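You operate a simulated robot arm through the tools that you are given. There is no shell and no other tool. Be economical: measure what you need, move in short steps, check, and stop when the job is done.

The job below is to be done with a simulated robot arm. You get a single attempt, and the scene is never put back.

JOB
Swap the empty reel for the one on peg 6, zero the counter and wind 200 turns.
Fine: lay the empty reel on the grey mat; reel, counter and turns dial come before the run lever; wait till the frame stops.
Where things are to end (x, y in the base frame): reel within 60 mm of [470, -590].

It is judged by the outcome, as a careful person would: the job done as asked, and still so three seconds after it is handed in. It fails if anything else is knocked over, pushed out of place, dropped, spilled or broken.

ROBOT AND FRAMES
A 7-joint arm with a two-finger parallel gripper on a trunk, on a base that drives. Base frame: it is fixed to the floor where the robot stands at the start and does not move with it; the origin is under the middle of the robot, x ahead of it, y to its left, z up. Lengths are in mm, angles in rad, forces in N, time in s.
With the tool pointing down near the work surface it reaches from about 400 to 900 mm from the robot's upright axis, wherever it stands. Its first joint turns from -2.007 to 2.007 rad. Places, roughly: big reel [700, 400, 1200]; grey mat on the skein bench [500, -700, 800]; lane A eyelet [600, 300, 900]; lane B eyelet [600, 500, 900]; reel (22x21x7 cm) [500, 1100, 700]; run lever of the winding frame [600, -200, 900]; turns counter [600, -200, 1200]; turns dial [600, -200, 1100]; white button [600, -100, 1200]. Payload 3.91 kg.
The TCP is the grasp point between the finger pads, 30 mm short of the fingertips. In the tool frame z runs along the fingers and y along their closing line. Largest opening 110 mm; finger width 20, thickness 10; the body of the gripper, 48 by 112 mm, starts 55 mm behind the TCP.
Orientation is that of the tool frame in the base frame, as [roll, pitch, yaw] about the fixed x, y, z axes, in that order (R = Rz(yaw) Ry(pitch) Rx(roll)). With the fingers straight down and closing along the base's y, the tool's x points along the base's -x, its y along +y and its z along -z.

CONTROLS
- The arm moves only by the tool jog_arm. Its argument "deltas" is a list of rows, each a list of 6 numbers: the shift along the tool's x, y, z in units of 30 mm (1.0 is 30 mm), then the turn, a rotation vector about the tool's x, y, z in units of 4 degrees (1.0 is 4 degrees). In form: [[tx, ty, tz, wx, wy, wz], ...]. A call has 1 to 10 rows; each row shifts and turns the commanded pose from where the row before left it, along the tool's axes as they then stand. "fingers" is the opening, from 0 (shut) to 1 (fully open), set as the call begins (left out, the last holds). A call with a number of a shift or a turn outside -1 to 1 is refused whole. Rows are played at 5 a second. More than 50 mm and 0.15 rad between two rows, or a gripper value outside its range, and nothing of the call is played. A pose out of reach is approached as far as the arm can. The call stops where the force on the tool passes 40 N (or 10 N more than at its start, if that is more) or the arm is blocked; 0.2 s more then pass. The fingers move at their own pace (about 153 mm/s each) and stop on an object; they squeeze with about 39 N. The grip force told is the motor's: it shows also when the fingers shut on nothing. Time passes only in rows, and 0.2 s behind the last, so rows that do not move let the fingers close. It gives the time, the measured TCP pose, the force on the tool (base axes), the opening and the grip force at its end, in the units of the frame above (readings bear some noise), with the torque about the TCP (base axes, N m) and any sound that the robot's microphone picked up.
- Cameras (640 x 400 px; columns grow to the right, rows downward): "scene" is now at [229.5, 193.1, 1319.8]; the picture's right is [-0.15, -0.99, 0.00], its down [-0.49, 0.07, -0.87] and it looks along [0.86, -0.13, -0.50] (base axes); focal length 214 px, centre (320, 200). "wrist" rides on the gripper at [72, 17, -103] in the tool frame; the picture's right is [-0.23, 0.97, 0.00], its down [-0.76, -0.18, -0.62] and it looks along [-0.61, -0.14, 0.78] (tool axes); focal length 222 px, centre (320, 200). There is no depth. A picture from a camera that has moved, and an enlarged one, comes with that camera's place and axes in the base frame and with its lens.
- get_image(camera): a new picture of that camera. The clock stands still meanwhile.
- slide_trunk(by): slides the trunk up (or, below 0, down) by that many mm; the arm and the scene camera ride with it, the base frame stays. It gives what a move gives, with no picture.
- base_move(legs): drives the robot by 1 to 6 legs, each [ahead, left, turn to the left] in mm, mm and rad, along the robot's own axes; the way and the turn of a leg run together, so that a leg with both is an arc; at most 1500 mm and 3.142 rad a leg. The arm and the cameras ride along, it lands a little off, and it stops where it bumps. It gives what a move gives.
- head_to(pan, tilt): turns the head with the scene camera to pan (to the left, within 1.396 rad either way) and tilt (down, from -0.506 to 1.204), counted from straight ahead of the robot. It gives what a move gives.
- enlarge(camera, box): a new picture of the part [left, top, right, bottom] of that camera's present view, enlarged. The clock stands still meanwhile.
- close_job(): hands the job in; it is judged then, once.

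Go step by step. Nothing tells you exact positions but the pictures and the camera data: compare them with the known pose of the tool, close in by small moves and look again before you grip or let go. The budget is 120 turns and 90 pictures, counting those below and the enlarged ones. Unless the task says otherwise, let go and move clear before handing in, and close with one line.

The tools are called after "Request:" as name(argument=value, ...) on one line, values as JSON. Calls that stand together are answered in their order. jog_arm: Moves the arm, as the interface text tells. Its arguments: {"type":"object","properties":{"deltas":{"type":"array","items":{"type":"array","items":{"type":"number"}}},"fingers":{"type":"number"}},"required":["deltas"]} The other tools are called the same way: slide_trunk (by) slides the trunk up or down; base_move (legs) drives the base; head_to (pan, tilt) turns the head that bears the scene camera; get_image (camera) takes a picture; enlarge (camera, box) takes an enlarged picture of a part of a camera's view; close_job () hands the job in.

At the start:

```text
time_s: 0.0
ee_pos: [665.5, 35.0, 1385.2]
tool_rot: [-3.14, 0.0, 3.14]
ft_force: [-0.8, 0.3, -0.3]
moment: [-0.02, 0.0, 0.0]
finger_gap: 109.7
grip_force: 0.0
trunk travel left (down, up): [-650.0, 340.0]
robot x, y, heading: [-4.1, 0.8, 0.002]
head pan, tilt: [-0.148, 0.522]
```

scene: 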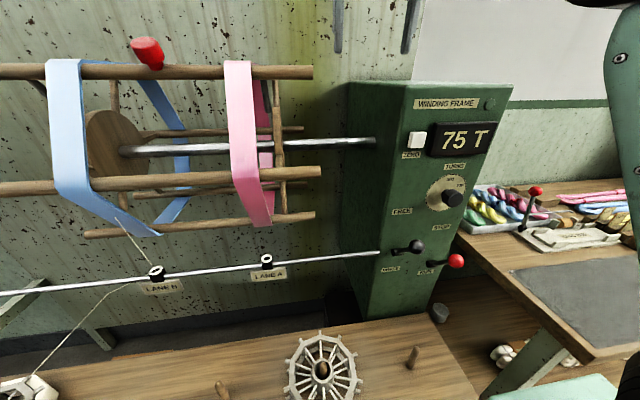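
wrist: 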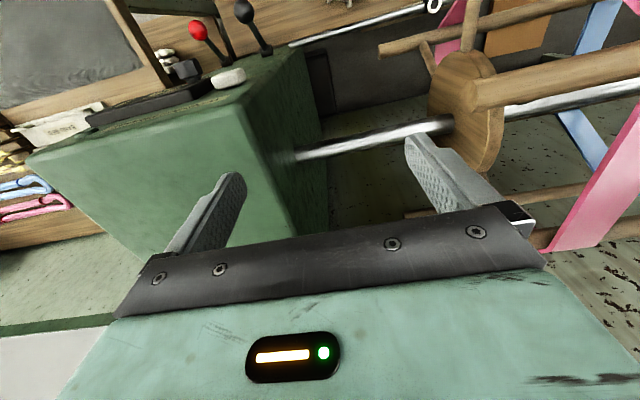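

I see the winding frame ahead with its counter at 75, a dial, two levers, and an empty-looking reel on a peg below. I'll look around first.

Request:
head_to(pan=-0.1, tilt=0.95)

Request:
get_image(camera="scene")

Request:
head_to(pan=0.9, tilt=0.6)

Request:
get_image(camera="scene")

Request:
head_to(pan=-0.8, tilt=0.6)

Request:
get_image(camera="scene")

```text
time_s: 0.9
ee_pos: [664.6, 32.8, 1385.7]
tool_rot: [3.141, 0.001, -3.139]
ft_force: [0.6, 0.5, 0.1]
moment: [0.0, 0.01, 0.02]
finger_gap: 110.0
grip_force: 0.0
trunk travel left (down, up): [-650.0, 340.0]
robot x, y, heading: [-1.3, 3.8, 0.001]
head pan, tilt: [-0.099, 0.949]
```

```text
87 pictures are left
camera scene: at [212.5, 199.2, 1284.5], right [-0.1, -0.99, 0.0], down [-0.81, 0.08, -0.58], along [0.58, -0.06, -0.81], focal length 214 px, centre (320, 200)
```

scene: 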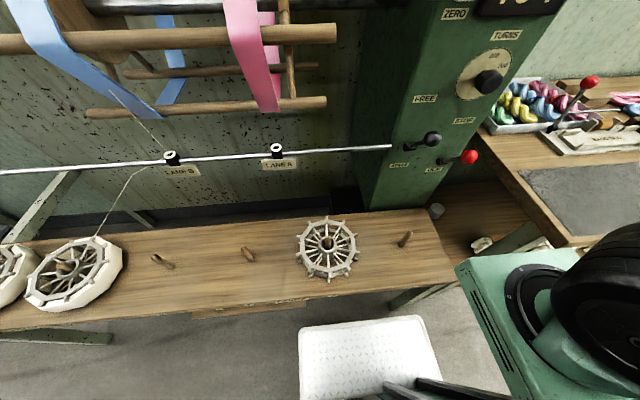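

```text
time_s: 2.1
ee_pos: [665.4, 34.9, 1386.3]
tool_rot: [3.141, 0.001, -3.141]
ft_force: [0.4, -0.3, 0.4]
moment: [-0.01, 0.02, -0.01]
finger_gap: 110.0
grip_force: 0.0
trunk travel left (down, up): [-650.0, 340.0]
robot x, y, heading: [1.5, 1.5, -0.006]
head pan, tilt: [0.901, 0.6]
```

```text
86 pictures are left
camera scene: at [195.0, 275.7, 1312.8], right [0.78, -0.62, 0.0], down [-0.35, -0.44, -0.82], along [0.51, 0.65, -0.57], focal length 214 px, centre (320, 200)
```

scene: 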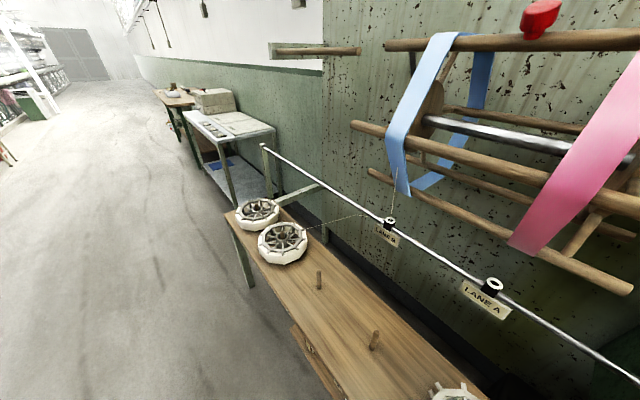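

```text
time_s: 3.9
ee_pos: [665.5, 34.5, 1385.1]
tool_rot: [3.14, 0.001, -3.14]
ft_force: [0.1, 0.5, 0.1]
moment: [0.0, 0.04, 0.0]
finger_gap: 110.0
grip_force: 0.0
trunk travel left (down, up): [-650.0, 340.0]
robot x, y, heading: [2.8, 0.2, -0.002]
head pan, tilt: [-0.799, 0.6]
```

```text
85 pictures are left
camera scene: at [201.7, 143.1, 1312.8], right [-0.72, -0.7, 0.0], down [-0.39, 0.4, -0.83], along [0.58, -0.59, -0.56], focal length 214 px, centre (320, 200)
```

scene: 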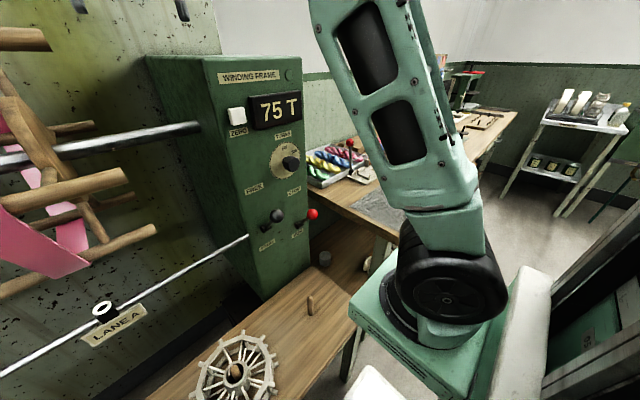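

Next I'll read the panel labels and check the pegs for numbers.

Request:
enlarge(camera="scene", box=[200, 60, 340, 260])

Request:
head_to(pan=0.0, tilt=1.0)

Request:
enlarge(camera="scene", box=[220, 180, 460, 330])

Request:
base_move(legs=[[0, 700, 0]])

Request:
get_image(camera="scene")

```text
2.00 times, centred on (270, 160) of scene
camera zoom: at [201.7, 143.1, 1312.8], right [-0.72, -0.7, 0.0], down [-0.39, 0.4, -0.83], along [0.58, -0.59, -0.56], focal length 429 px, centre (420, 280)
```

zoom: 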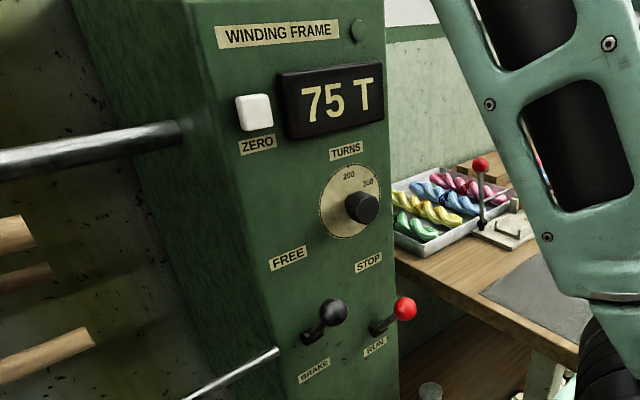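

```text
time_s: 5.0
ee_pos: [665.2, 35.1, 1385.5]
tool_rot: [-3.141, 0.0, -3.142]
ft_force: [0.3, 0.2, 0.6]
moment: [0.02, -0.02, 0.01]
finger_gap: 110.0
grip_force: 0.1
trunk travel left (down, up): [-650.0, 340.0]
robot x, y, heading: [2.3, 1.9, -0.001]
head pan, tilt: [0.0, 1.0]
```

```text
2.67 times, centred on (340, 255) of scene
camera zoom: at [209.8, 206.4, 1280.8], right [0.0, -1.0, 0.0], down [-0.84, 0.0, -0.54], along [0.54, 0.0, -0.84], focal length 572 px, centre (267, 53)
```

zoom: 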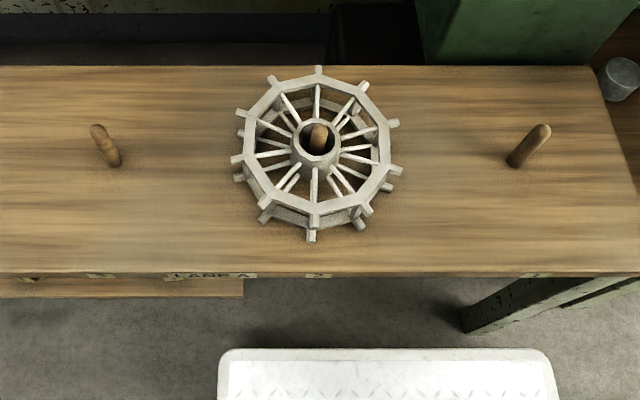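

```text
time_s: 8.9
ee_pos: [661.6, 742.1, 1385.7]
tool_rot: [-3.141, 0.0, -3.134]
ft_force: [0.1, -0.4, 0.2]
moment: [0.0, 0.01, -0.01]
finger_gap: 110.2
grip_force: 0.1
trunk travel left (down, up): [-650.0, 340.0]
robot x, y, heading: [-2.0, 710.0, 0.001]
head pan, tilt: [0.0, 1.0]
```

```text
82 pictures are left
camera scene: at [206.5, 912.0, 1280.8], right [0.01, -1.0, 0.0], down [-0.84, 0.0, -0.54], along [0.54, 0.0, -0.84], focal length 214 px, centre (320, 200)
```

scene: 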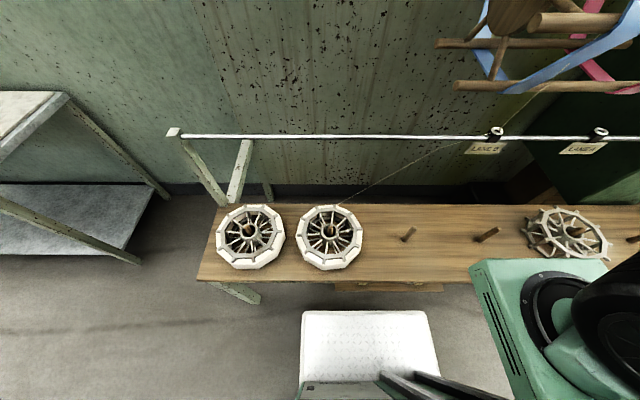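

Request:
enlarge(camera="scene", box=[195, 190, 375, 302])

Request:
enlarge(camera="scene", box=[320, 190, 500, 302])

```text
3.56 times, centred on (285, 246) of scene
camera zoom: at [206.5, 912.0, 1280.8], right [0.01, -1.0, 0.0], down [-0.84, 0.0, -0.54], along [0.54, 0.0, -0.84], focal length 763 px, centre (444, 36)
```

zoom: 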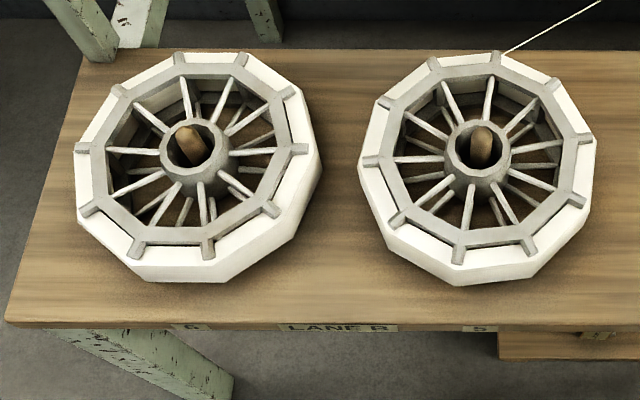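

```text
3.56 times, centred on (410, 246) of scene
camera zoom: at [206.5, 912.0, 1280.8], right [0.01, -1.0, 0.0], down [-0.84, 0.0, -0.54], along [0.54, 0.0, -0.84], focal length 763 px, centre (0, 36)
```

zoom: 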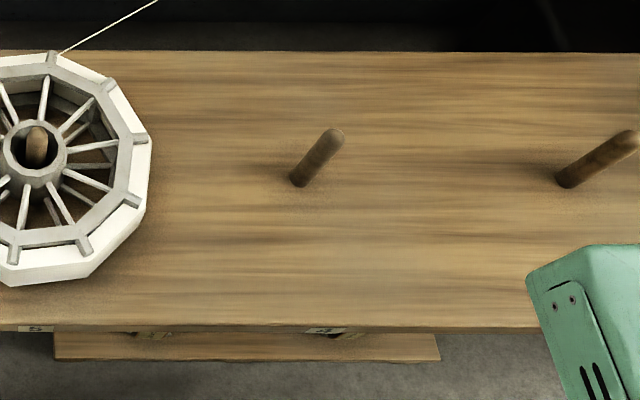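

I'm now in front of pegs 5 and 6, and the labels run 6 to 1 from left to right. I'll pull the hand back clear of the frame, drive back to peg 2 (the empty reel, lane A) and view it from the wrist.

Request:
jog_arm(deltas=[[1, 0, 0, 0, 0, 0], [1, 0, 0, 0, 0, 0], [1, 0, 0, 0, 0, 0], [1, 0, 0, 0, 0, 0], [1, 0, 0, 0, 0, 0], [1, 0, 0, 0, 0, 0]], fingers=1)

Request:
base_move(legs=[[0, -560, 0]])

Request:
get_image(camera="wrist")

Request:
get_image(camera="scene")

```text
time_s: 10.3
ee_pos: [484.1, 741.1, 1385.6]
tool_rot: [-3.141, 0.0, -3.137]
ft_force: [0.8, -0.4, -0.4]
moment: [0.01, 0.04, -0.02]
finger_gap: 110.1
grip_force: 0.0
trunk travel left (down, up): [-650.0, 340.0]
robot x, y, heading: [-1.7, 705.4, 0.008]
head pan, tilt: [0.0, 1.0]
```

```text
time_s: 13.5
ee_pos: [487.7, 184.0, 1384.0]
tool_rot: [3.139, -0.001, -3.131]
ft_force: [-0.8, 0.9, -0.6]
moment: [-0.05, -0.03, -0.03]
finger_gap: 110.4
grip_force: 0.1
trunk travel left (down, up): [-650.0, 340.0]
robot x, y, heading: [2.9, 145.7, 0.003]
head pan, tilt: [0.0, 1.0]
```

```text
79 pictures are left
camera wrist: at [416.2, 199.0, 1489.8], right [0.22, 0.98, 0.0], down [0.76, -0.17, 0.62], along [0.61, -0.14, -0.78], focal length 222 px, centre (320, 200)
```

wrist: 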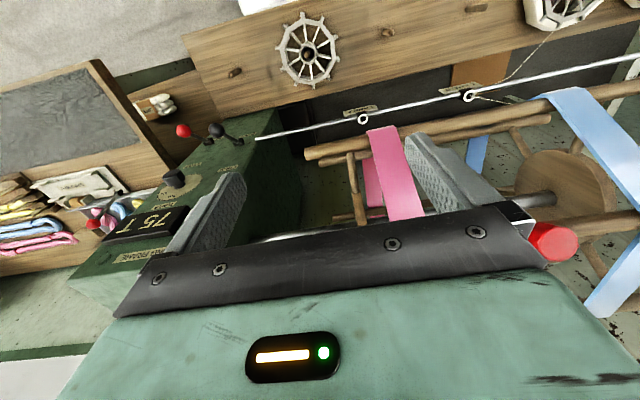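

```text
78 pictures are left
camera scene: at [210.1, 352.7, 1280.8], right [0.01, -1.0, 0.0], down [-0.84, -0.01, -0.54], along [0.54, 0.01, -0.84], focal length 214 px, centre (320, 200)
```

scene: 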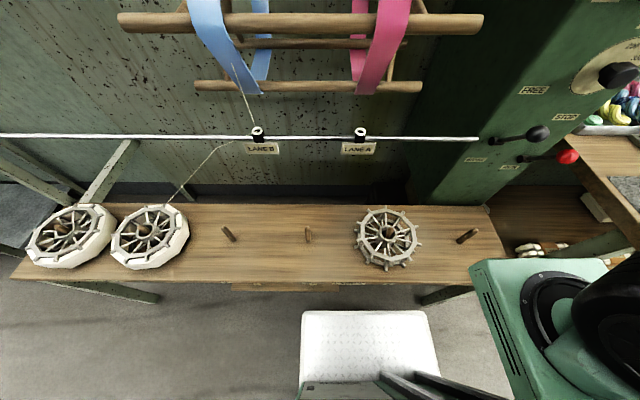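

The empty reel is on peg 2 at about (475, 152). I'll lower the trunk partway and look at its hub.

Request:
slide_trunk(by=-350)

Request:
jog_arm(deltas=[[1, -1, 1, 0, 0, 0], [1, 0, 1, 0, 0, 0], [0, 0, 1, 0, 0, 0], [0, 0, 1, 0, 0, 0], [0, 0, 1, 0, 0, 0], [0, 0, 1, 0, 0, 0]])

Request:
get_image(camera="wrist")

Request:
get_image(camera="scene")

```text
time_s: 16.9
ee_pos: [488.4, 183.5, 1035.8]
tool_rot: [3.141, 0.001, -3.131]
ft_force: [0.6, 0.7, -0.2]
moment: [-0.02, -0.01, -0.03]
finger_gap: 109.7
grip_force: 0.0
trunk travel left (down, up): [-300.0, 690.0]
robot x, y, heading: [1.8, 144.3, 0.009]
head pan, tilt: [0.0, 1.0]
```

```text
refused: row 1 steps farther than a row can; nothing moved
```

```text
77 pictures are left
camera wrist: at [416.2, 199.0, 1139.8], right [0.22, 0.98, 0.0], down [0.76, -0.17, 0.62], along [0.61, -0.14, -0.78], focal length 222 px, centre (320, 200)
```

wrist: 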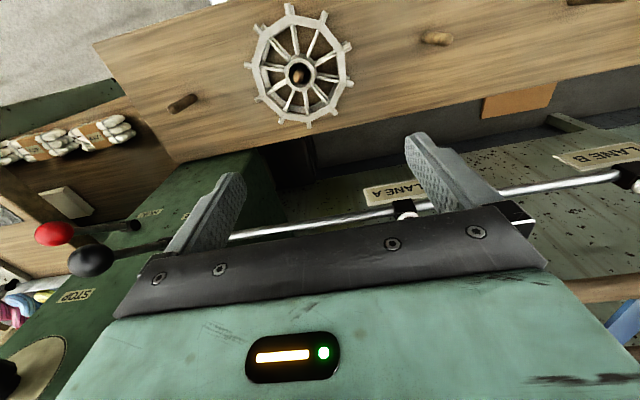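

```text
76 pictures are left
camera scene: at [210.1, 352.7, 930.8], right [0.01, -1.0, 0.0], down [-0.84, -0.01, -0.54], along [0.54, 0.01, -0.84], focal length 214 px, centre (320, 200)
```

scene: 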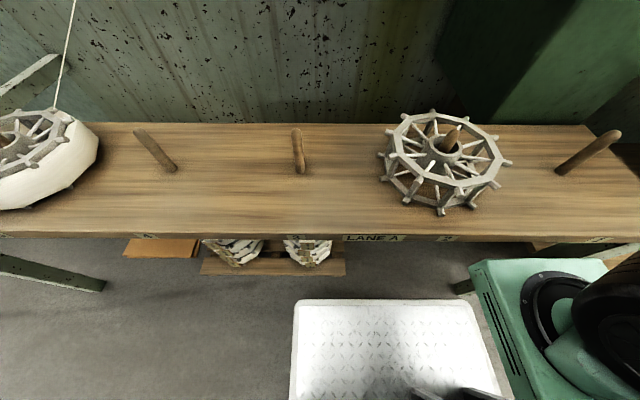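

Request:
enlarge(camera="scene", box=[360, 95, 530, 225])

Request:
enlarge(camera="wrist", box=[230, 0, 370, 140])

```text
3.08 times, centred on (445, 160) of scene
camera zoom: at [210.1, 352.7, 930.8], right [0.01, -1.0, 0.0], down [-0.84, -0.01, -0.54], along [0.54, 0.01, -0.84], focal length 660 px, centre (-65, 323)
```

zoom: 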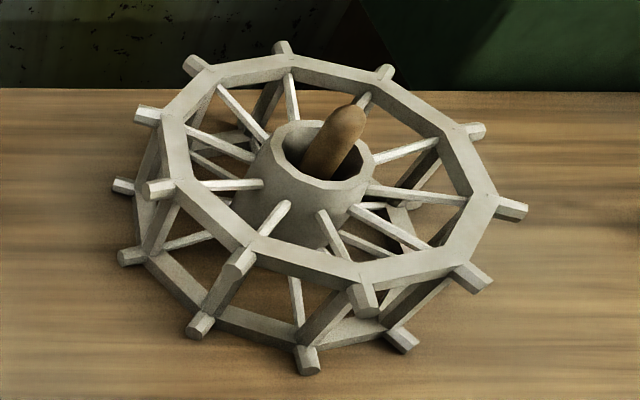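

```text
2.86 times, centred on (300, 70) of wrist
camera zoom: at [416.2, 199.0, 1139.8], right [0.22, 0.98, 0.0], down [0.76, -0.17, 0.62], along [0.61, -0.14, -0.78], focal length 635 px, centre (377, 571)
```

zoom: 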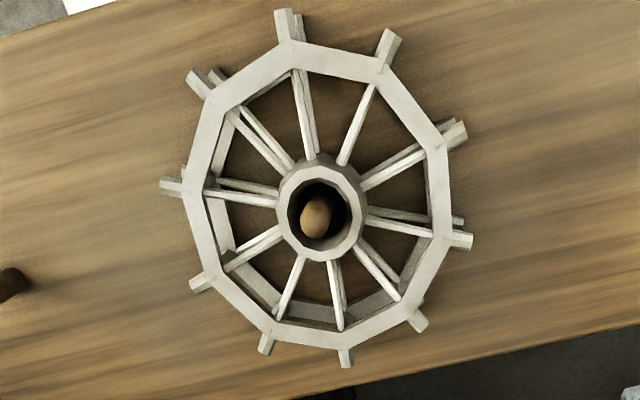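

The hub stands about 20 mm proud of the spokes and is about 53 mm across, so I can grip it from above. I'll move over it and come down partway.

Request:
jog_arm(deltas=[[0.4, -0.5, 0.8, 0, 0, 0], [0, -0.5, 1, 0, 0, 0], [0, 0, 1, 0, 0, 0], [0, 0, 1, 0, 0, 0], [0, 0, 1, 0, 0, 0], [0, 0, 1, 0, 0, 0], [0, 0, 1, 0, 0, 0], [0, 0, 1, 0, 0, 0]])

Request:
get_image(camera="wrist")

Request:
get_image(camera="scene")

```text
time_s: 18.7
ee_pos: [476.6, 153.0, 803.8]
tool_rot: [-3.141, 0.001, -3.129]
ft_force: [-0.4, 0.2, 0.5]
moment: [-0.01, 0.01, 0.0]
finger_gap: 110.0
grip_force: 0.0
trunk travel left (down, up): [-300.0, 690.0]
robot x, y, heading: [4.7, 144.6, 0.006]
head pan, tilt: [0.0, 1.0]
```

```text
73 pictures are left
camera wrist: at [404.1, 168.6, 907.1], right [0.22, 0.98, 0.0], down [0.76, -0.17, 0.62], along [0.61, -0.14, -0.78], focal length 222 px, centre (320, 200)
```

wrist: 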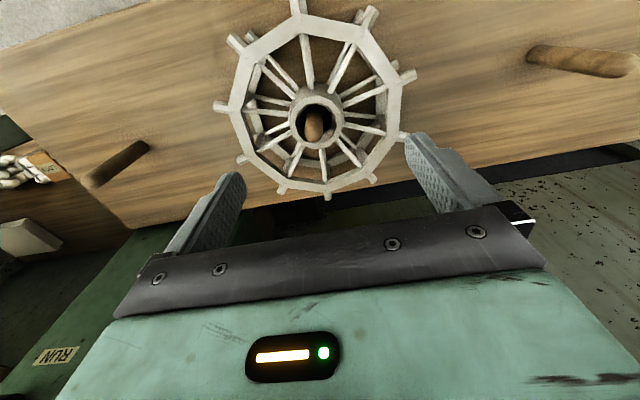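

```text
72 pictures are left
camera scene: at [210.1, 352.7, 930.8], right [0.01, -1.0, 0.0], down [-0.84, -0.01, -0.54], along [0.54, 0.01, -0.84], focal length 214 px, centre (320, 200)
```

scene: 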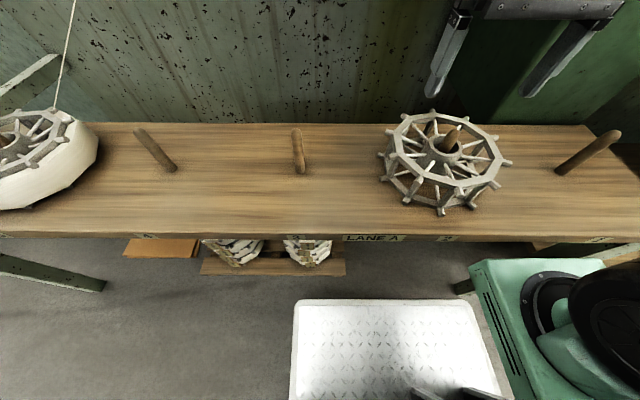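

By these views the hub centre is about (466, 151) with its top near z 695. I'll shift, come lower and recheck.

Request:
jog_arm(deltas=[[0.35, -0.08, 0.7, 0, 0, 0], [0, 0, 0.8, 0, 0, 0]])

Request:
get_image(camera="wrist")

Request:
get_image(camera="scene")

```text
time_s: 19.3
ee_pos: [465.1, 149.5, 757.1]
tool_rot: [3.14, -0.002, -3.134]
ft_force: [0.4, -0.5, -0.3]
moment: [0.01, -0.03, -0.01]
finger_gap: 109.7
grip_force: 0.1
trunk travel left (down, up): [-300.0, 690.0]
robot x, y, heading: [4.1, 145.7, 0.006]
head pan, tilt: [0.0, 1.0]
```

```text
71 pictures are left
camera wrist: at [393.4, 165.5, 861.9], right [0.22, 0.98, 0.0], down [0.76, -0.17, 0.62], along [0.61, -0.14, -0.78], focal length 222 px, centre (320, 200)
```

wrist: 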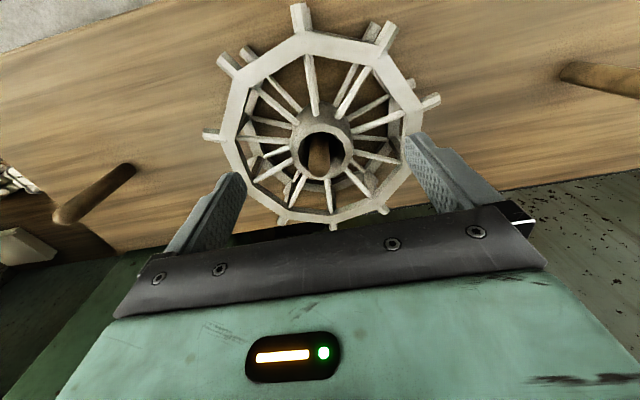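

```text
70 pictures are left
camera scene: at [210.0, 352.7, 930.8], right [0.01, -1.0, 0.0], down [-0.84, -0.01, -0.54], along [0.54, 0.01, -0.84], focal length 214 px, centre (320, 200)
```

scene: 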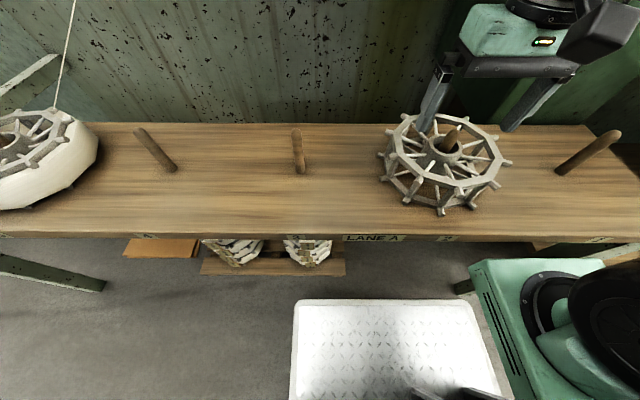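

Alignment is good. I'll go down to the hub with the tips staying just above the spokes.

Request:
jog_arm(deltas=[[0, 0, 0.8, 0, 0, 0], [0, 0, 0.7, 0, 0, 0]])

Request:
get_image(camera="wrist")

Request:
enlarge(camera="scene", box=[360, 75, 560, 225])

```text
time_s: 19.9
ee_pos: [466.4, 149.1, 712.7]
tool_rot: [3.14, -0.001, -3.132]
ft_force: [-0.1, 0.7, -0.1]
moment: [-0.02, 0.01, -0.02]
finger_gap: 109.8
grip_force: 0.1
trunk travel left (down, up): [-300.0, 690.0]
robot x, y, heading: [0.4, 146.5, 0.011]
head pan, tilt: [0.0, 1.0]
```

```text
69 pictures are left
camera wrist: at [394.0, 165.0, 816.3], right [0.22, 0.98, 0.0], down [0.76, -0.17, 0.62], along [0.61, -0.14, -0.78], focal length 222 px, centre (320, 200)
```

wrist: 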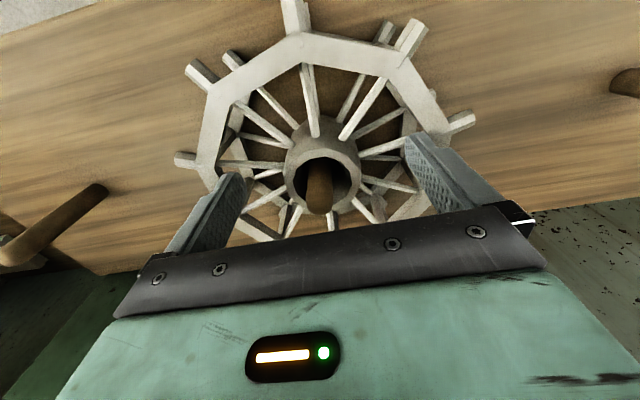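

```text
2.67 times, centred on (460, 150) of scene
camera zoom: at [210.1, 352.7, 930.8], right [0.01, -1.0, 0.0], down [-0.84, -0.01, -0.54], along [0.54, 0.01, -0.84], focal length 572 px, centre (-53, 333)
```

zoom: 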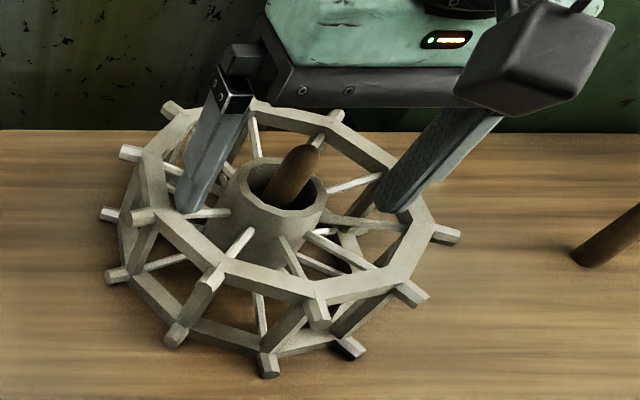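

The hub sits about 6 mm further in x and 3 mm in y. I'll correct and close.

Request:
jog_arm(deltas=[[-0.22, 0.1, 0.05, 0, 0, 0]])

Request:
jog_arm(deltas=[[0, 0, 0, 0, 0, 0], [0, 0, 0, 0, 0, 0], [0, 0, 0, 0, 0, 0], [0, 0, 0, 0, 0, 0]], fingers=0.3)

Request:
enlarge(camera="scene", box=[360, 75, 560, 225])

Request:
get_image(camera="wrist")

```text
time_s: 20.3
ee_pos: [472.8, 152.9, 712.0]
tool_rot: [3.141, 0.0, -3.131]
ft_force: [-0.4, -0.5, 0.3]
moment: [-0.02, 0.04, 0.03]
finger_gap: 110.0
grip_force: 0.0
trunk travel left (down, up): [-300.0, 690.0]
robot x, y, heading: [2.3, 144.8, 0.007]
head pan, tilt: [0.0, 1.0]
```

```text
time_s: 21.3
ee_pos: [473.3, 152.5, 711.1]
tool_rot: [-3.141, -0.002, -3.13]
ft_force: [-0.6, -0.5, 0.2]
moment: [0.01, -0.06, -0.06]
finger_gap: 58.1
grip_force: 38.6
trunk travel left (down, up): [-300.0, 690.0]
robot x, y, heading: [1.9, 145.9, 0.01]
head pan, tilt: [0.0, 1.0]
```

```text
2.67 times, centred on (460, 150) of scene
camera zoom: at [210.1, 352.7, 930.8], right [0.01, -1.0, 0.0], down [-0.84, -0.01, -0.54], along [0.54, 0.01, -0.84], focal length 572 px, centre (-53, 333)
```

zoom: 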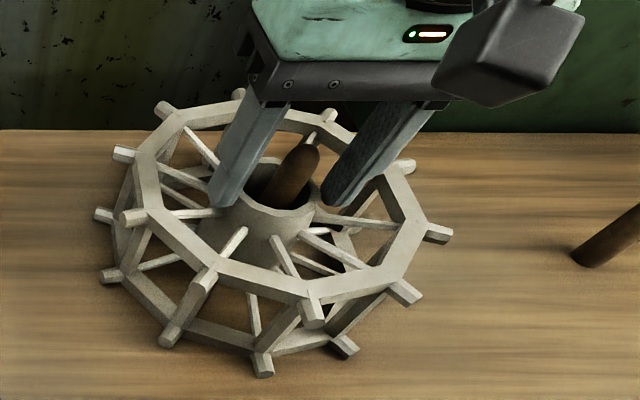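

```text
66 pictures are left
camera wrist: at [400.7, 168.6, 814.9], right [0.22, 0.98, 0.0], down [0.76, -0.17, 0.62], along [0.61, -0.14, -0.78], focal length 222 px, centre (320, 200)
```

wrist: 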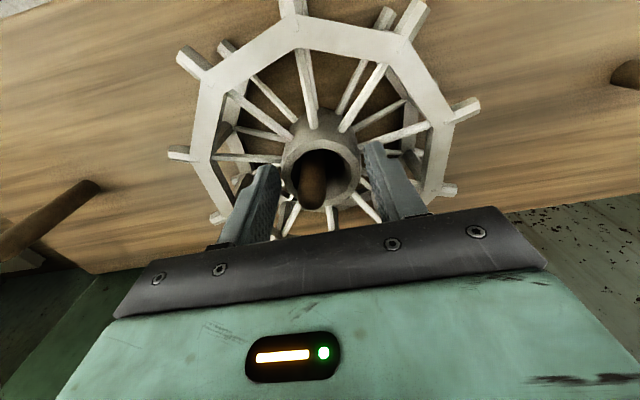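

The hub is gripped at 58 mm. I'll lift straight up off the peg.

Request:
jog_arm(deltas=[[0, 0, -0.5, 0, 0, 0], [0, 0, -0.5, 0, 0, 0], [0, 0, -0.7, 0, 0, 0], [0, 0, -0.7, 0, 0, 0], [0, 0, -1, 0, 0, 0], [0, 0, -1, 0, 0, 0], [0, 0, -1, 0, 0, 0]], fingers=0)

Request:
get_image(camera="scene")

```text
time_s: 22.9
ee_pos: [470.7, 153.0, 871.9]
tool_rot: [3.14, -0.001, -3.132]
ft_force: [0.4, 0.5, -2.6]
moment: [-0.02, 0.03, -0.03]
finger_gap: 56.5
grip_force: 39.4
trunk travel left (down, up): [-300.0, 690.0]
robot x, y, heading: [1.4, 146.0, 0.01]
head pan, tilt: [0.0, 1.0]
```

```text
65 pictures are left
camera scene: at [210.1, 352.7, 930.8], right [0.01, -1.0, 0.0], down [-0.84, -0.01, -0.54], along [0.54, 0.01, -0.84], focal length 214 px, centre (320, 200)
```

scene: 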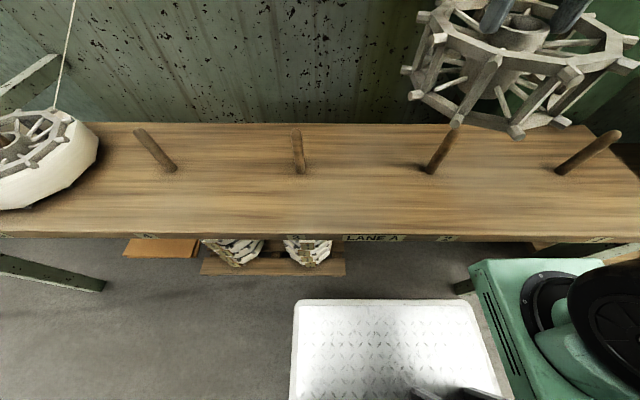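

The reel is free of the peg and weighs about 0.26 kg. I'll raise it well above the levers, pull in, and drive right to the skein bench.

Request:
slide_trunk(by=350)

Request:
jog_arm(deltas=[[1, 0, 0, 0, 0, 0], [1, 0, 0, 0, 0, 0]])

Request:
head_to(pan=-0.6, tilt=0.8)

Request:
base_move(legs=[[0, -500, 0]])

Request:
get_image(camera="scene")

```text
time_s: 26.3
ee_pos: [471.8, 153.8, 1221.2]
tool_rot: [3.141, 0.001, -3.131]
ft_force: [0.4, 0.0, -2.9]
moment: [0.02, 0.03, -0.01]
finger_gap: 56.8
grip_force: 39.1
trunk travel left (down, up): [-650.0, 340.0]
robot x, y, heading: [2.2, 144.7, 0.009]
head pan, tilt: [0.0, 1.0]
```

```text
time_s: 26.9
ee_pos: [451.8, 153.4, 1220.9]
tool_rot: [3.141, 0.0, -3.132]
ft_force: [-0.4, -0.3, -3.3]
moment: [0.01, 0.01, 0.0]
finger_gap: 56.9
grip_force: 38.9
out of reach, approached as far as the arm can: row 1, 2
trunk travel left (down, up): [-650.0, 340.0]
robot x, y, heading: [1.4, 144.1, 0.008]
head pan, tilt: [0.0, 1.0]
```

```text
time_s: 27.9
ee_pos: [452.2, 152.7, 1221.1]
tool_rot: [3.141, -0.001, -3.132]
ft_force: [-0.5, 0.8, -3.1]
moment: [-0.01, 0.06, 0.03]
finger_gap: 56.7
grip_force: 39.0
trunk travel left (down, up): [-650.0, 340.0]
robot x, y, heading: [1.8, 143.2, 0.011]
head pan, tilt: [-0.6, 0.799]
```

```text
time_s: 30.9
ee_pos: [456.0, -349.6, 1221.5]
tool_rot: [3.141, -0.001, -3.13]
ft_force: [0.3, 0.4, -2.8]
moment: [0.02, -0.01, -0.01]
finger_gap: 56.5
grip_force: 38.9
trunk travel left (down, up): [-650.0, 340.0]
robot x, y, heading: [5.3, -358.1, 0.007]
head pan, tilt: [-0.6, 0.799]
```

```text
64 pictures are left
camera scene: at [212.3, -194.5, 1295.9], right [-0.56, -0.83, 0.0], down [-0.6, 0.4, -0.7], along [0.58, -0.39, -0.72], focal length 214 px, centre (320, 200)
```

scene: 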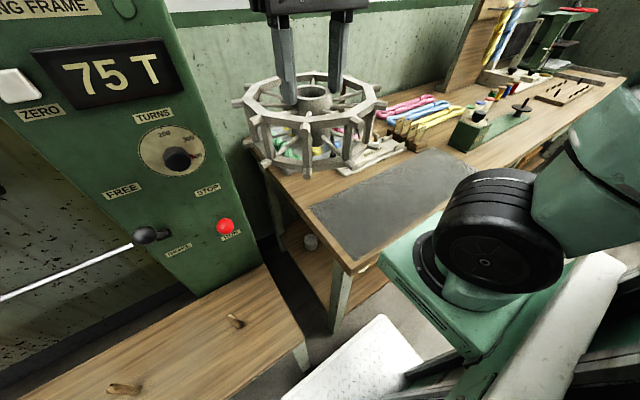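

The mat lies empty, and I'll drive on so that the reel is over (470, -590).

Request:
base_move(legs=[[0, -235, 0]])

Request:
head_to(pan=-0.25, tilt=0.8)

Request:
get_image(camera="scene")

Request:
get_image(camera="wrist")

```text
time_s: 32.6
ee_pos: [458.7, -586.8, 1222.2]
tool_rot: [-3.141, 0.001, -3.133]
ft_force: [-0.2, 0.2, -2.6]
moment: [0.0, 0.04, 0.0]
finger_gap: 56.4
grip_force: 39.2
trunk travel left (down, up): [-650.0, 340.0]
robot x, y, heading: [8.5, -594.3, 0.012]
head pan, tilt: [-0.6, 0.799]
```

```text
time_s: 33.5
ee_pos: [459.5, -587.6, 1221.1]
tool_rot: [3.141, -0.001, -3.133]
ft_force: [-0.7, 0.9, -3.4]
moment: [-0.01, 0.01, -0.02]
finger_gap: 57.0
grip_force: 38.7
trunk travel left (down, up): [-650.0, 340.0]
robot x, y, heading: [6.5, -595.1, 0.011]
head pan, tilt: [-0.25, 0.799]
```

```text
63 pictures are left
camera scene: at [226.0, -407.1, 1295.9], right [-0.24, -0.97, 0.0], down [-0.7, 0.17, -0.7], along [0.68, -0.17, -0.72], focal length 214 px, centre (320, 200)
```

scene: 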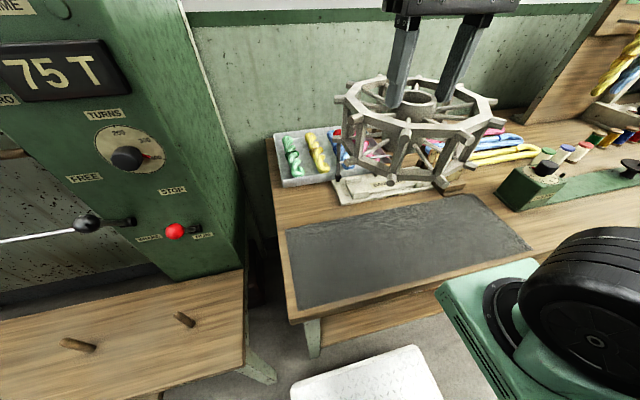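

```text
62 pictures are left
camera wrist: at [387.1, -571.5, 1325.3], right [0.22, 0.98, 0.0], down [0.76, -0.17, 0.62], along [0.61, -0.14, -0.78], focal length 222 px, centre (320, 200)
```

wrist: 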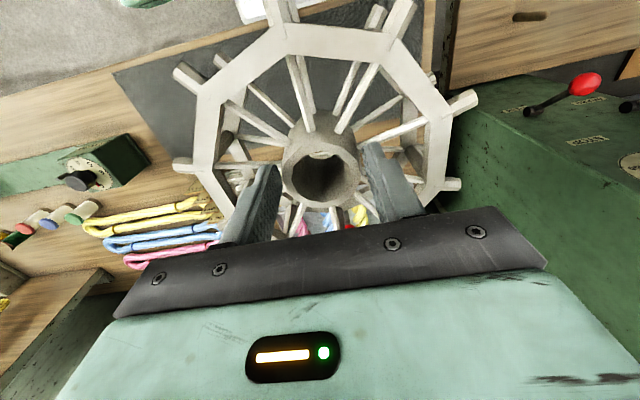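

From two views the mat is at about z 835, spanning x 375–580 and y −400 to −985. I'll lower the reel partway and check.

Request:
jog_arm(deltas=[[0, 0, 1, 0, 0, 0], [0, 0, 1, 0, 0, 0], [0, 0, 1, 0, 0, 0], [-0.3, 0, 1, 0, 0, 0], [0, 0, 1, 0, 0, 0], [0, 0, 1, 0, 0, 0], [0, 0, 1, 0, 0, 0]])

Request:
get_image(camera="scene")

```text
time_s: 35.1
ee_pos: [466.3, -586.7, 1010.9]
tool_rot: [-3.141, 0.001, -3.133]
ft_force: [0.5, -0.3, -3.0]
moment: [0.02, 0.01, -0.02]
finger_gap: 56.4
grip_force: 39.0
trunk travel left (down, up): [-650.0, 340.0]
robot x, y, heading: [8.5, -595.9, 0.008]
head pan, tilt: [-0.25, 0.799]
```

```text
61 pictures are left
camera scene: at [225.7, -407.2, 1296.0], right [-0.24, -0.97, 0.0], down [-0.7, 0.17, -0.7], along [0.68, -0.17, -0.72], focal length 214 px, centre (320, 200)
```

scene: 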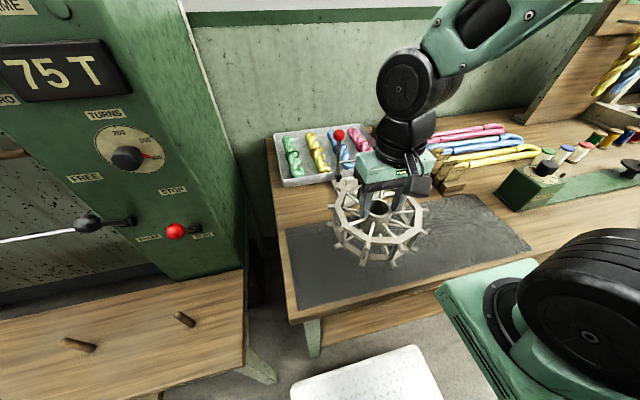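

Request:
enlarge(camera="scene", box=[290, 110, 470, 290])

Request:
get_image(camera="wrist")

```text
2.22 times, centred on (380, 200) of scene
camera zoom: at [225.7, -407.2, 1296.0], right [-0.24, -0.97, 0.0], down [-0.7, 0.17, -0.7], along [0.68, -0.17, -0.72], focal length 477 px, centre (187, 200)
```

zoom: 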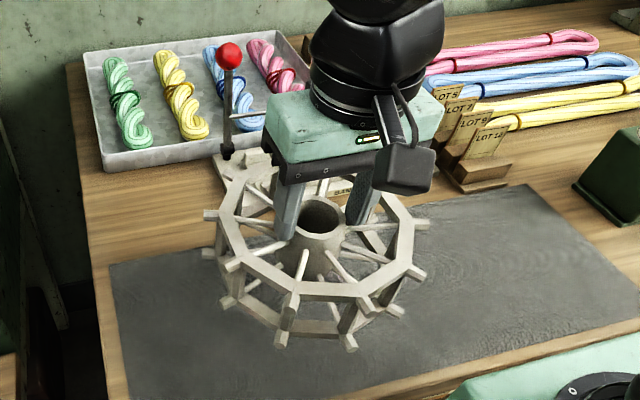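

```text
59 pictures are left
camera wrist: at [395.1, -570.5, 1114.3], right [0.22, 0.98, 0.0], down [0.76, -0.17, 0.62], along [0.61, -0.14, -0.78], focal length 222 px, centre (320, 200)
```

wrist: 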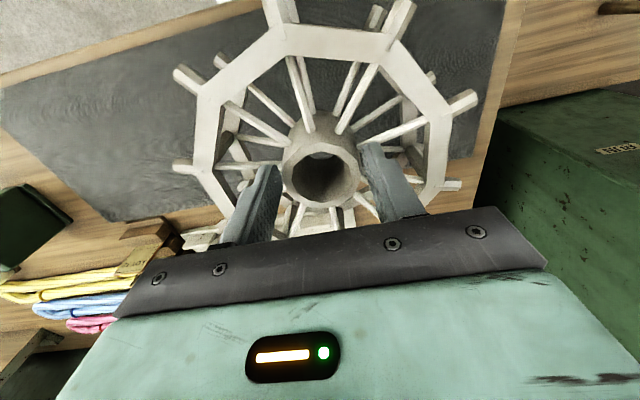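

The stand behind the mat starts near x 620, so the reel clears it. I'll lower to contact in small steps.

Request:
jog_arm(deltas=[[0.2, 0, 0.8, 0, 0, 0], [0, 0, 0.8, 0, 0, 0], [0, 0, 0.3, 0, 0, 0]])

Request:
enlarge(camera="scene", box=[290, 110, 470, 290])

```text
time_s: 35.9
ee_pos: [464.5, -585.1, 956.3]
tool_rot: [-3.14, -0.001, -3.132]
ft_force: [-0.9, 0.6, -2.6]
moment: [0.02, 0.02, -0.03]
finger_gap: 56.0
grip_force: 39.5
out of reach, approached as far as the arm can: row 3
trunk travel left (down, up): [-650.0, 340.0]
robot x, y, heading: [5.8, -595.6, 0.01]
head pan, tilt: [-0.25, 0.799]
```

```text
2.22 times, centred on (380, 200) of scene
camera zoom: at [225.8, -407.1, 1296.0], right [-0.24, -0.97, 0.0], down [-0.7, 0.17, -0.7], along [0.68, -0.17, -0.72], focal length 477 px, centre (187, 200)
```

zoom: 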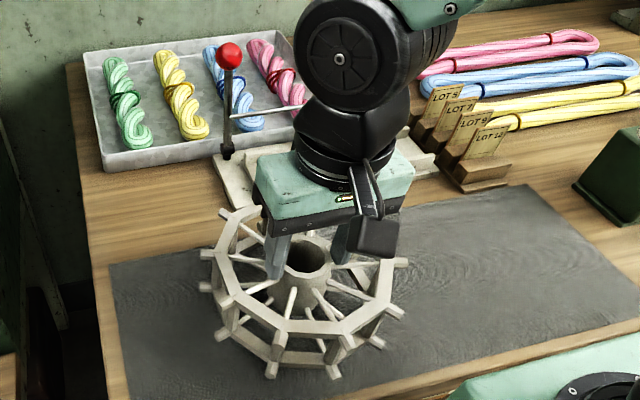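

The arm is at its lower reach, so I'll raise the hand, drop the trunk, then lower with the force-guarded jog.

Request:
jog_arm(deltas=[[0, 0, -1, 0, 0, 0], [0, 0, -1, 0, 0, 0], [0, 0, -1, 0, 0, 0], [0, 0, -1, 0, 0, 0], [0, 0, -1, 0, 0, 0], [0, 0, -1, 0, 0, 0]])

Request:
slide_trunk(by=-150)

Request:
jog_arm(deltas=[[0.15, 0, 0.6, 0, 0, 0], [0, 0, 0.4, 0, 0, 0], [0, 0, 0.4, 0, 0, 0]])

Request:
get_image(camera="scene")

```text
time_s: 37.3
ee_pos: [465.5, -585.4, 1138.5]
tool_rot: [3.14, -0.001, -3.133]
ft_force: [1.3, 1.4, -3.4]
moment: [0.01, 0.04, 0.02]
finger_gap: 56.1
grip_force: 38.6
trunk travel left (down, up): [-650.0, 340.0]
robot x, y, heading: [12.2, -596.3, 0.007]
head pan, tilt: [-0.25, 0.799]
```

```text
time_s: 39.0
ee_pos: [464.2, -585.4, 986.4]
tool_rot: [3.141, 0.001, -3.132]
ft_force: [-0.2, 0.3, -2.4]
moment: [0.0, 0.03, 0.02]
finger_gap: 56.1
grip_force: 39.0
trunk travel left (down, up): [-500.0, 490.0]
robot x, y, heading: [6.7, -597.1, 0.008]
head pan, tilt: [-0.25, 0.799]
```

```text
time_s: 39.8
ee_pos: [461.8, -584.9, 945.9]
tool_rot: [3.141, 0.002, -3.135]
ft_force: [0.4, 0.3, -3.4]
moment: [0.02, 0.01, 0.02]
finger_gap: 56.0
grip_force: 39.2
trunk travel left (down, up): [-500.0, 490.0]
robot x, y, heading: [7.2, -595.5, 0.007]
head pan, tilt: [-0.25, 0.799]
```

```text
57 pictures are left
camera scene: at [225.9, -407.1, 1145.9], right [-0.24, -0.97, 0.0], down [-0.7, 0.17, -0.7], along [0.68, -0.17, -0.72], focal length 214 px, centre (320, 200)
```

scene: 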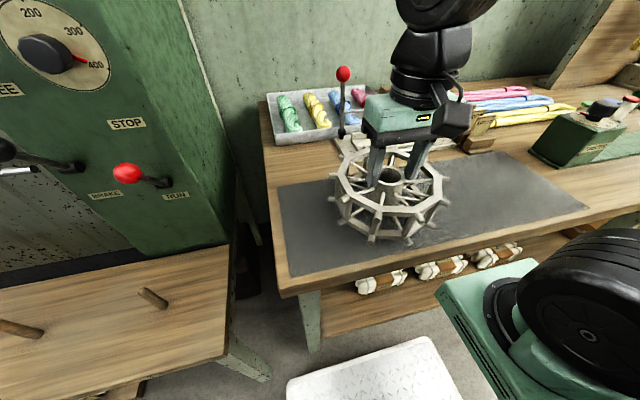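

Request:
jog_arm(deltas=[[0, 0, 0.5, 0, 0, 0], [0, 0, 0.5, 0, 0, 0], [0, 0, 0.3, 0, 0, 0], [0, 0, 0.15, 0, 0, 0], [0, 0, 0.15, 0, 0, 0], [0, 0, 0.15, 0, 0, 0]])

Request:
get_image(camera="scene")

```text
time_s: 40.7
ee_pos: [461.5, -583.9, 909.9]
tool_rot: [3.14, 0.006, -3.135]
ft_force: [-5.7, -2.3, 29.8]
moment: [-1.07, 0.93, -0.45]
finger_gap: 55.6
grip_force: 39.2
trunk travel left (down, up): [-500.0, 490.0]
robot x, y, heading: [9.6, -596.6, 0.012]
head pan, tilt: [-0.25, 0.799]
stopped in row 4: the force on the tool passed its limit (the readings are from after the stop); the commanded pose is now the measured one
```

```text
56 pictures are left
camera scene: at [225.0, -407.2, 1146.1], right [-0.24, -0.97, 0.0], down [-0.7, 0.17, -0.7], along [0.68, -0.17, -0.72], focal length 214 px, centre (320, 200)
```

scene: 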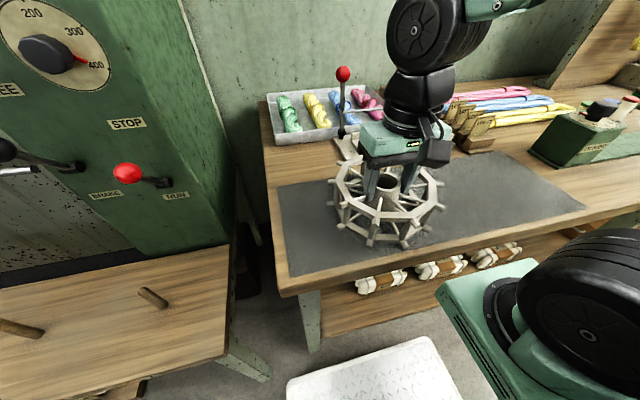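

It has touched the mat. I'll ease the pressure, open, and lift away.

Request:
jog_arm(deltas=[[0, 0, -0.07, 0, 0, 0]])

Request:
jog_arm(deltas=[[0, 0, 0, 0, 0, 0], [0, 0, 0, 0, 0, 0], [0, 0, 0, 0, 0, 0]], fingers=0.9)

Request:
jog_arm(deltas=[[0, 0, -0.5, 0, 0, 0], [0, 0, -1, 0, 0, 0], [0, 0, -1, 0, 0, 0], [0, 0, -1, 0, 0, 0], [0, 0, -1, 0, 0, 0], [0, 0, -1, 0, 0, 0]])

Request:
get_image(camera="scene")

```text
time_s: 41.1
ee_pos: [461.5, -583.7, 911.6]
tool_rot: [3.139, 0.004, -3.136]
ft_force: [0.2, -1.9, 3.2]
moment: [-0.3, -0.59, -0.28]
finger_gap: 55.7
grip_force: 38.7
trunk travel left (down, up): [-500.0, 490.0]
robot x, y, heading: [8.9, -593.4, 0.008]
head pan, tilt: [-0.25, 0.799]
```

```text
time_s: 41.9
ee_pos: [462.0, -583.9, 911.9]
tool_rot: [3.138, 0.004, -3.134]
ft_force: [0.1, 0.3, 0.5]
moment: [0.01, -0.02, 0.03]
finger_gap: 98.7
grip_force: 0.0
trunk travel left (down, up): [-500.0, 490.0]
robot x, y, heading: [7.2, -597.3, 0.011]
head pan, tilt: [-0.25, 0.799]
```

```text
time_s: 43.3
ee_pos: [462.5, -584.5, 1077.5]
tool_rot: [3.14, 0.004, -3.133]
ft_force: [0.5, -0.1, 0.0]
moment: [0.01, 0.0, -0.01]
finger_gap: 99.1
grip_force: 0.1
trunk travel left (down, up): [-500.0, 490.0]
robot x, y, heading: [9.1, -595.0, 0.006]
head pan, tilt: [-0.25, 0.799]
```

```text
55 pictures are left
camera scene: at [225.9, -407.1, 1145.9], right [-0.24, -0.97, 0.0], down [-0.7, 0.17, -0.7], along [0.68, -0.17, -0.72], focal length 214 px, centre (320, 200)
```

scene: 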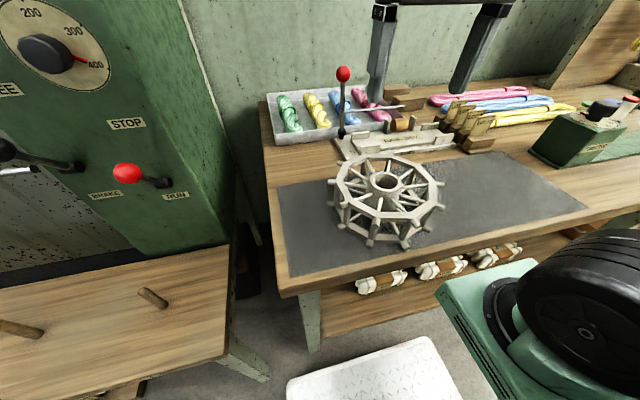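

The empty reel rests at about (462, −584) on the mat. Now I'll raise the trunk and drive left to peg 6.

Request:
slide_trunk(by=150)

Request:
base_move(legs=[[0, 850, 0], [0, 850, 0]])

Request:
head_to(pan=0.0, tilt=1.0)

Request:
slide_trunk(by=-350)

Request:
get_image(camera="scene")

Request:
get_image(camera="wrist")

```text
time_s: 45.0
ee_pos: [462.1, -585.2, 1227.5]
tool_rot: [3.139, 0.004, -3.134]
ft_force: [0.4, 0.9, -0.5]
moment: [-0.02, 0.0, 0.01]
finger_gap: 98.8
grip_force: 0.0
trunk travel left (down, up): [-650.0, 340.0]
robot x, y, heading: [7.5, -595.9, 0.009]
head pan, tilt: [-0.25, 0.799]
```

```text
time_s: 53.6
ee_pos: [440.5, 1111.6, 1227.3]
tool_rot: [3.14, 0.004, -3.133]
ft_force: [0.4, 0.3, 0.7]
moment: [0.0, -0.02, -0.01]
finger_gap: 99.0
grip_force: 0.0
trunk travel left (down, up): [-650.0, 340.0]
robot x, y, heading: [-12.8, 1101.6, 0.011]
head pan, tilt: [-0.25, 0.799]
```

```text
time_s: 54.4
ee_pos: [439.7, 1111.2, 1227.4]
tool_rot: [3.141, 0.003, -3.133]
ft_force: [0.0, -0.2, -0.7]
moment: [0.01, -0.02, 0.01]
finger_gap: 99.0
grip_force: 0.2
trunk travel left (down, up): [-650.0, 340.0]
robot x, y, heading: [-15.3, 1100.0, 0.009]
head pan, tilt: [0.0, 1.0]
```

```text
time_s: 57.8
ee_pos: [440.7, 1111.7, 878.5]
tool_rot: [3.14, 0.003, -3.135]
ft_force: [0.3, 0.5, 0.4]
moment: [0.01, 0.01, -0.02]
finger_gap: 99.0
grip_force: 0.1
trunk travel left (down, up): [-300.0, 690.0]
robot x, y, heading: [-9.7, 1102.3, 0.008]
head pan, tilt: [0.0, 1.0]
```

```text
54 pictures are left
camera scene: at [195.6, 1308.4, 930.8], right [0.01, -1.0, 0.0], down [-0.84, -0.01, -0.54], along [0.54, 0.01, -0.84], focal length 214 px, centre (320, 200)
```

scene: 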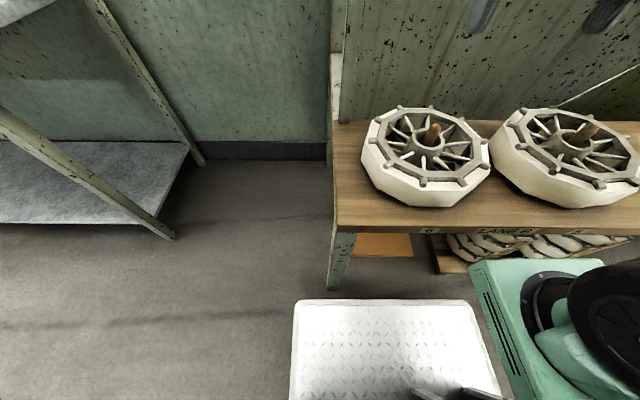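

```text
53 pictures are left
camera wrist: at [368.3, 1126.9, 981.5], right [0.22, 0.98, 0.0], down [0.76, -0.17, 0.63], along [0.61, -0.13, -0.78], focal length 222 px, centre (320, 200)
```

wrist: 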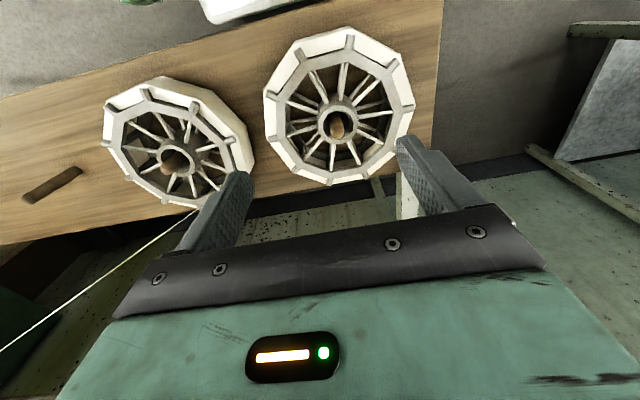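

Peg 6's full reel has its hub at about (472, 1132). I'll centre above it and descend partway.

Request:
jog_arm(deltas=[[-0.5, 0.35, 0.5, 0, 0, 0], [-0.5, 0.35, 0.5, 0, 0, 0], [0, 0, 1, 0, 0, 0], [0, 0, 1, 0, 0, 0], [0, 0, 1, 0, 0, 0]], fingers=1)

Request:
get_image(camera="wrist")

Request:
enlarge(camera="scene", box=[340, 75, 540, 225])

```text
time_s: 59.0
ee_pos: [471.4, 1133.5, 756.3]
tool_rot: [3.141, 0.005, -3.133]
ft_force: [0.1, 0.3, 0.5]
moment: [0.03, 0.01, 0.0]
finger_gap: 110.0
grip_force: 0.1
trunk travel left (down, up): [-300.0, 690.0]
robot x, y, heading: [-11.6, 1102.2, 0.007]
head pan, tilt: [0.0, 1.0]
```

```text
52 pictures are left
camera wrist: at [398.4, 1149.2, 860.7], right [0.22, 0.98, 0.0], down [0.76, -0.17, 0.63], along [0.61, -0.13, -0.78], focal length 222 px, centre (320, 200)
```

wrist: 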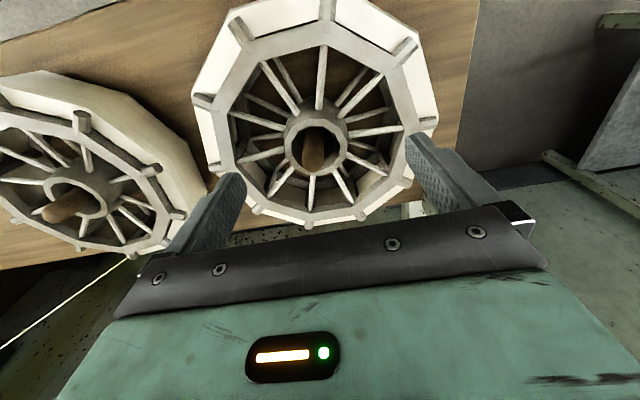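

```text
2.67 times, centred on (440, 150) of scene
camera zoom: at [195.5, 1308.4, 930.8], right [0.01, -1.0, 0.0], down [-0.84, -0.01, -0.54], along [0.54, 0.01, -0.84], focal length 572 px, centre (0, 333)
```

zoom: 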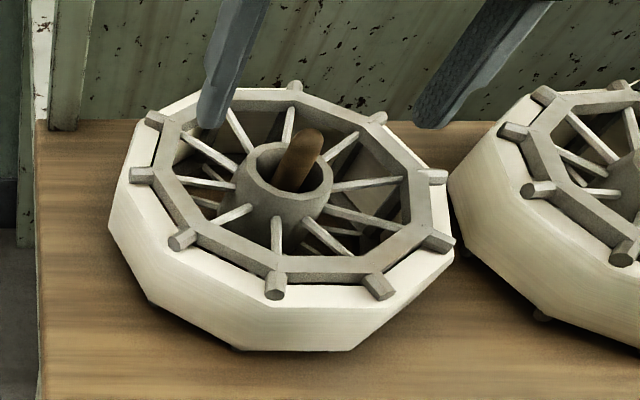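

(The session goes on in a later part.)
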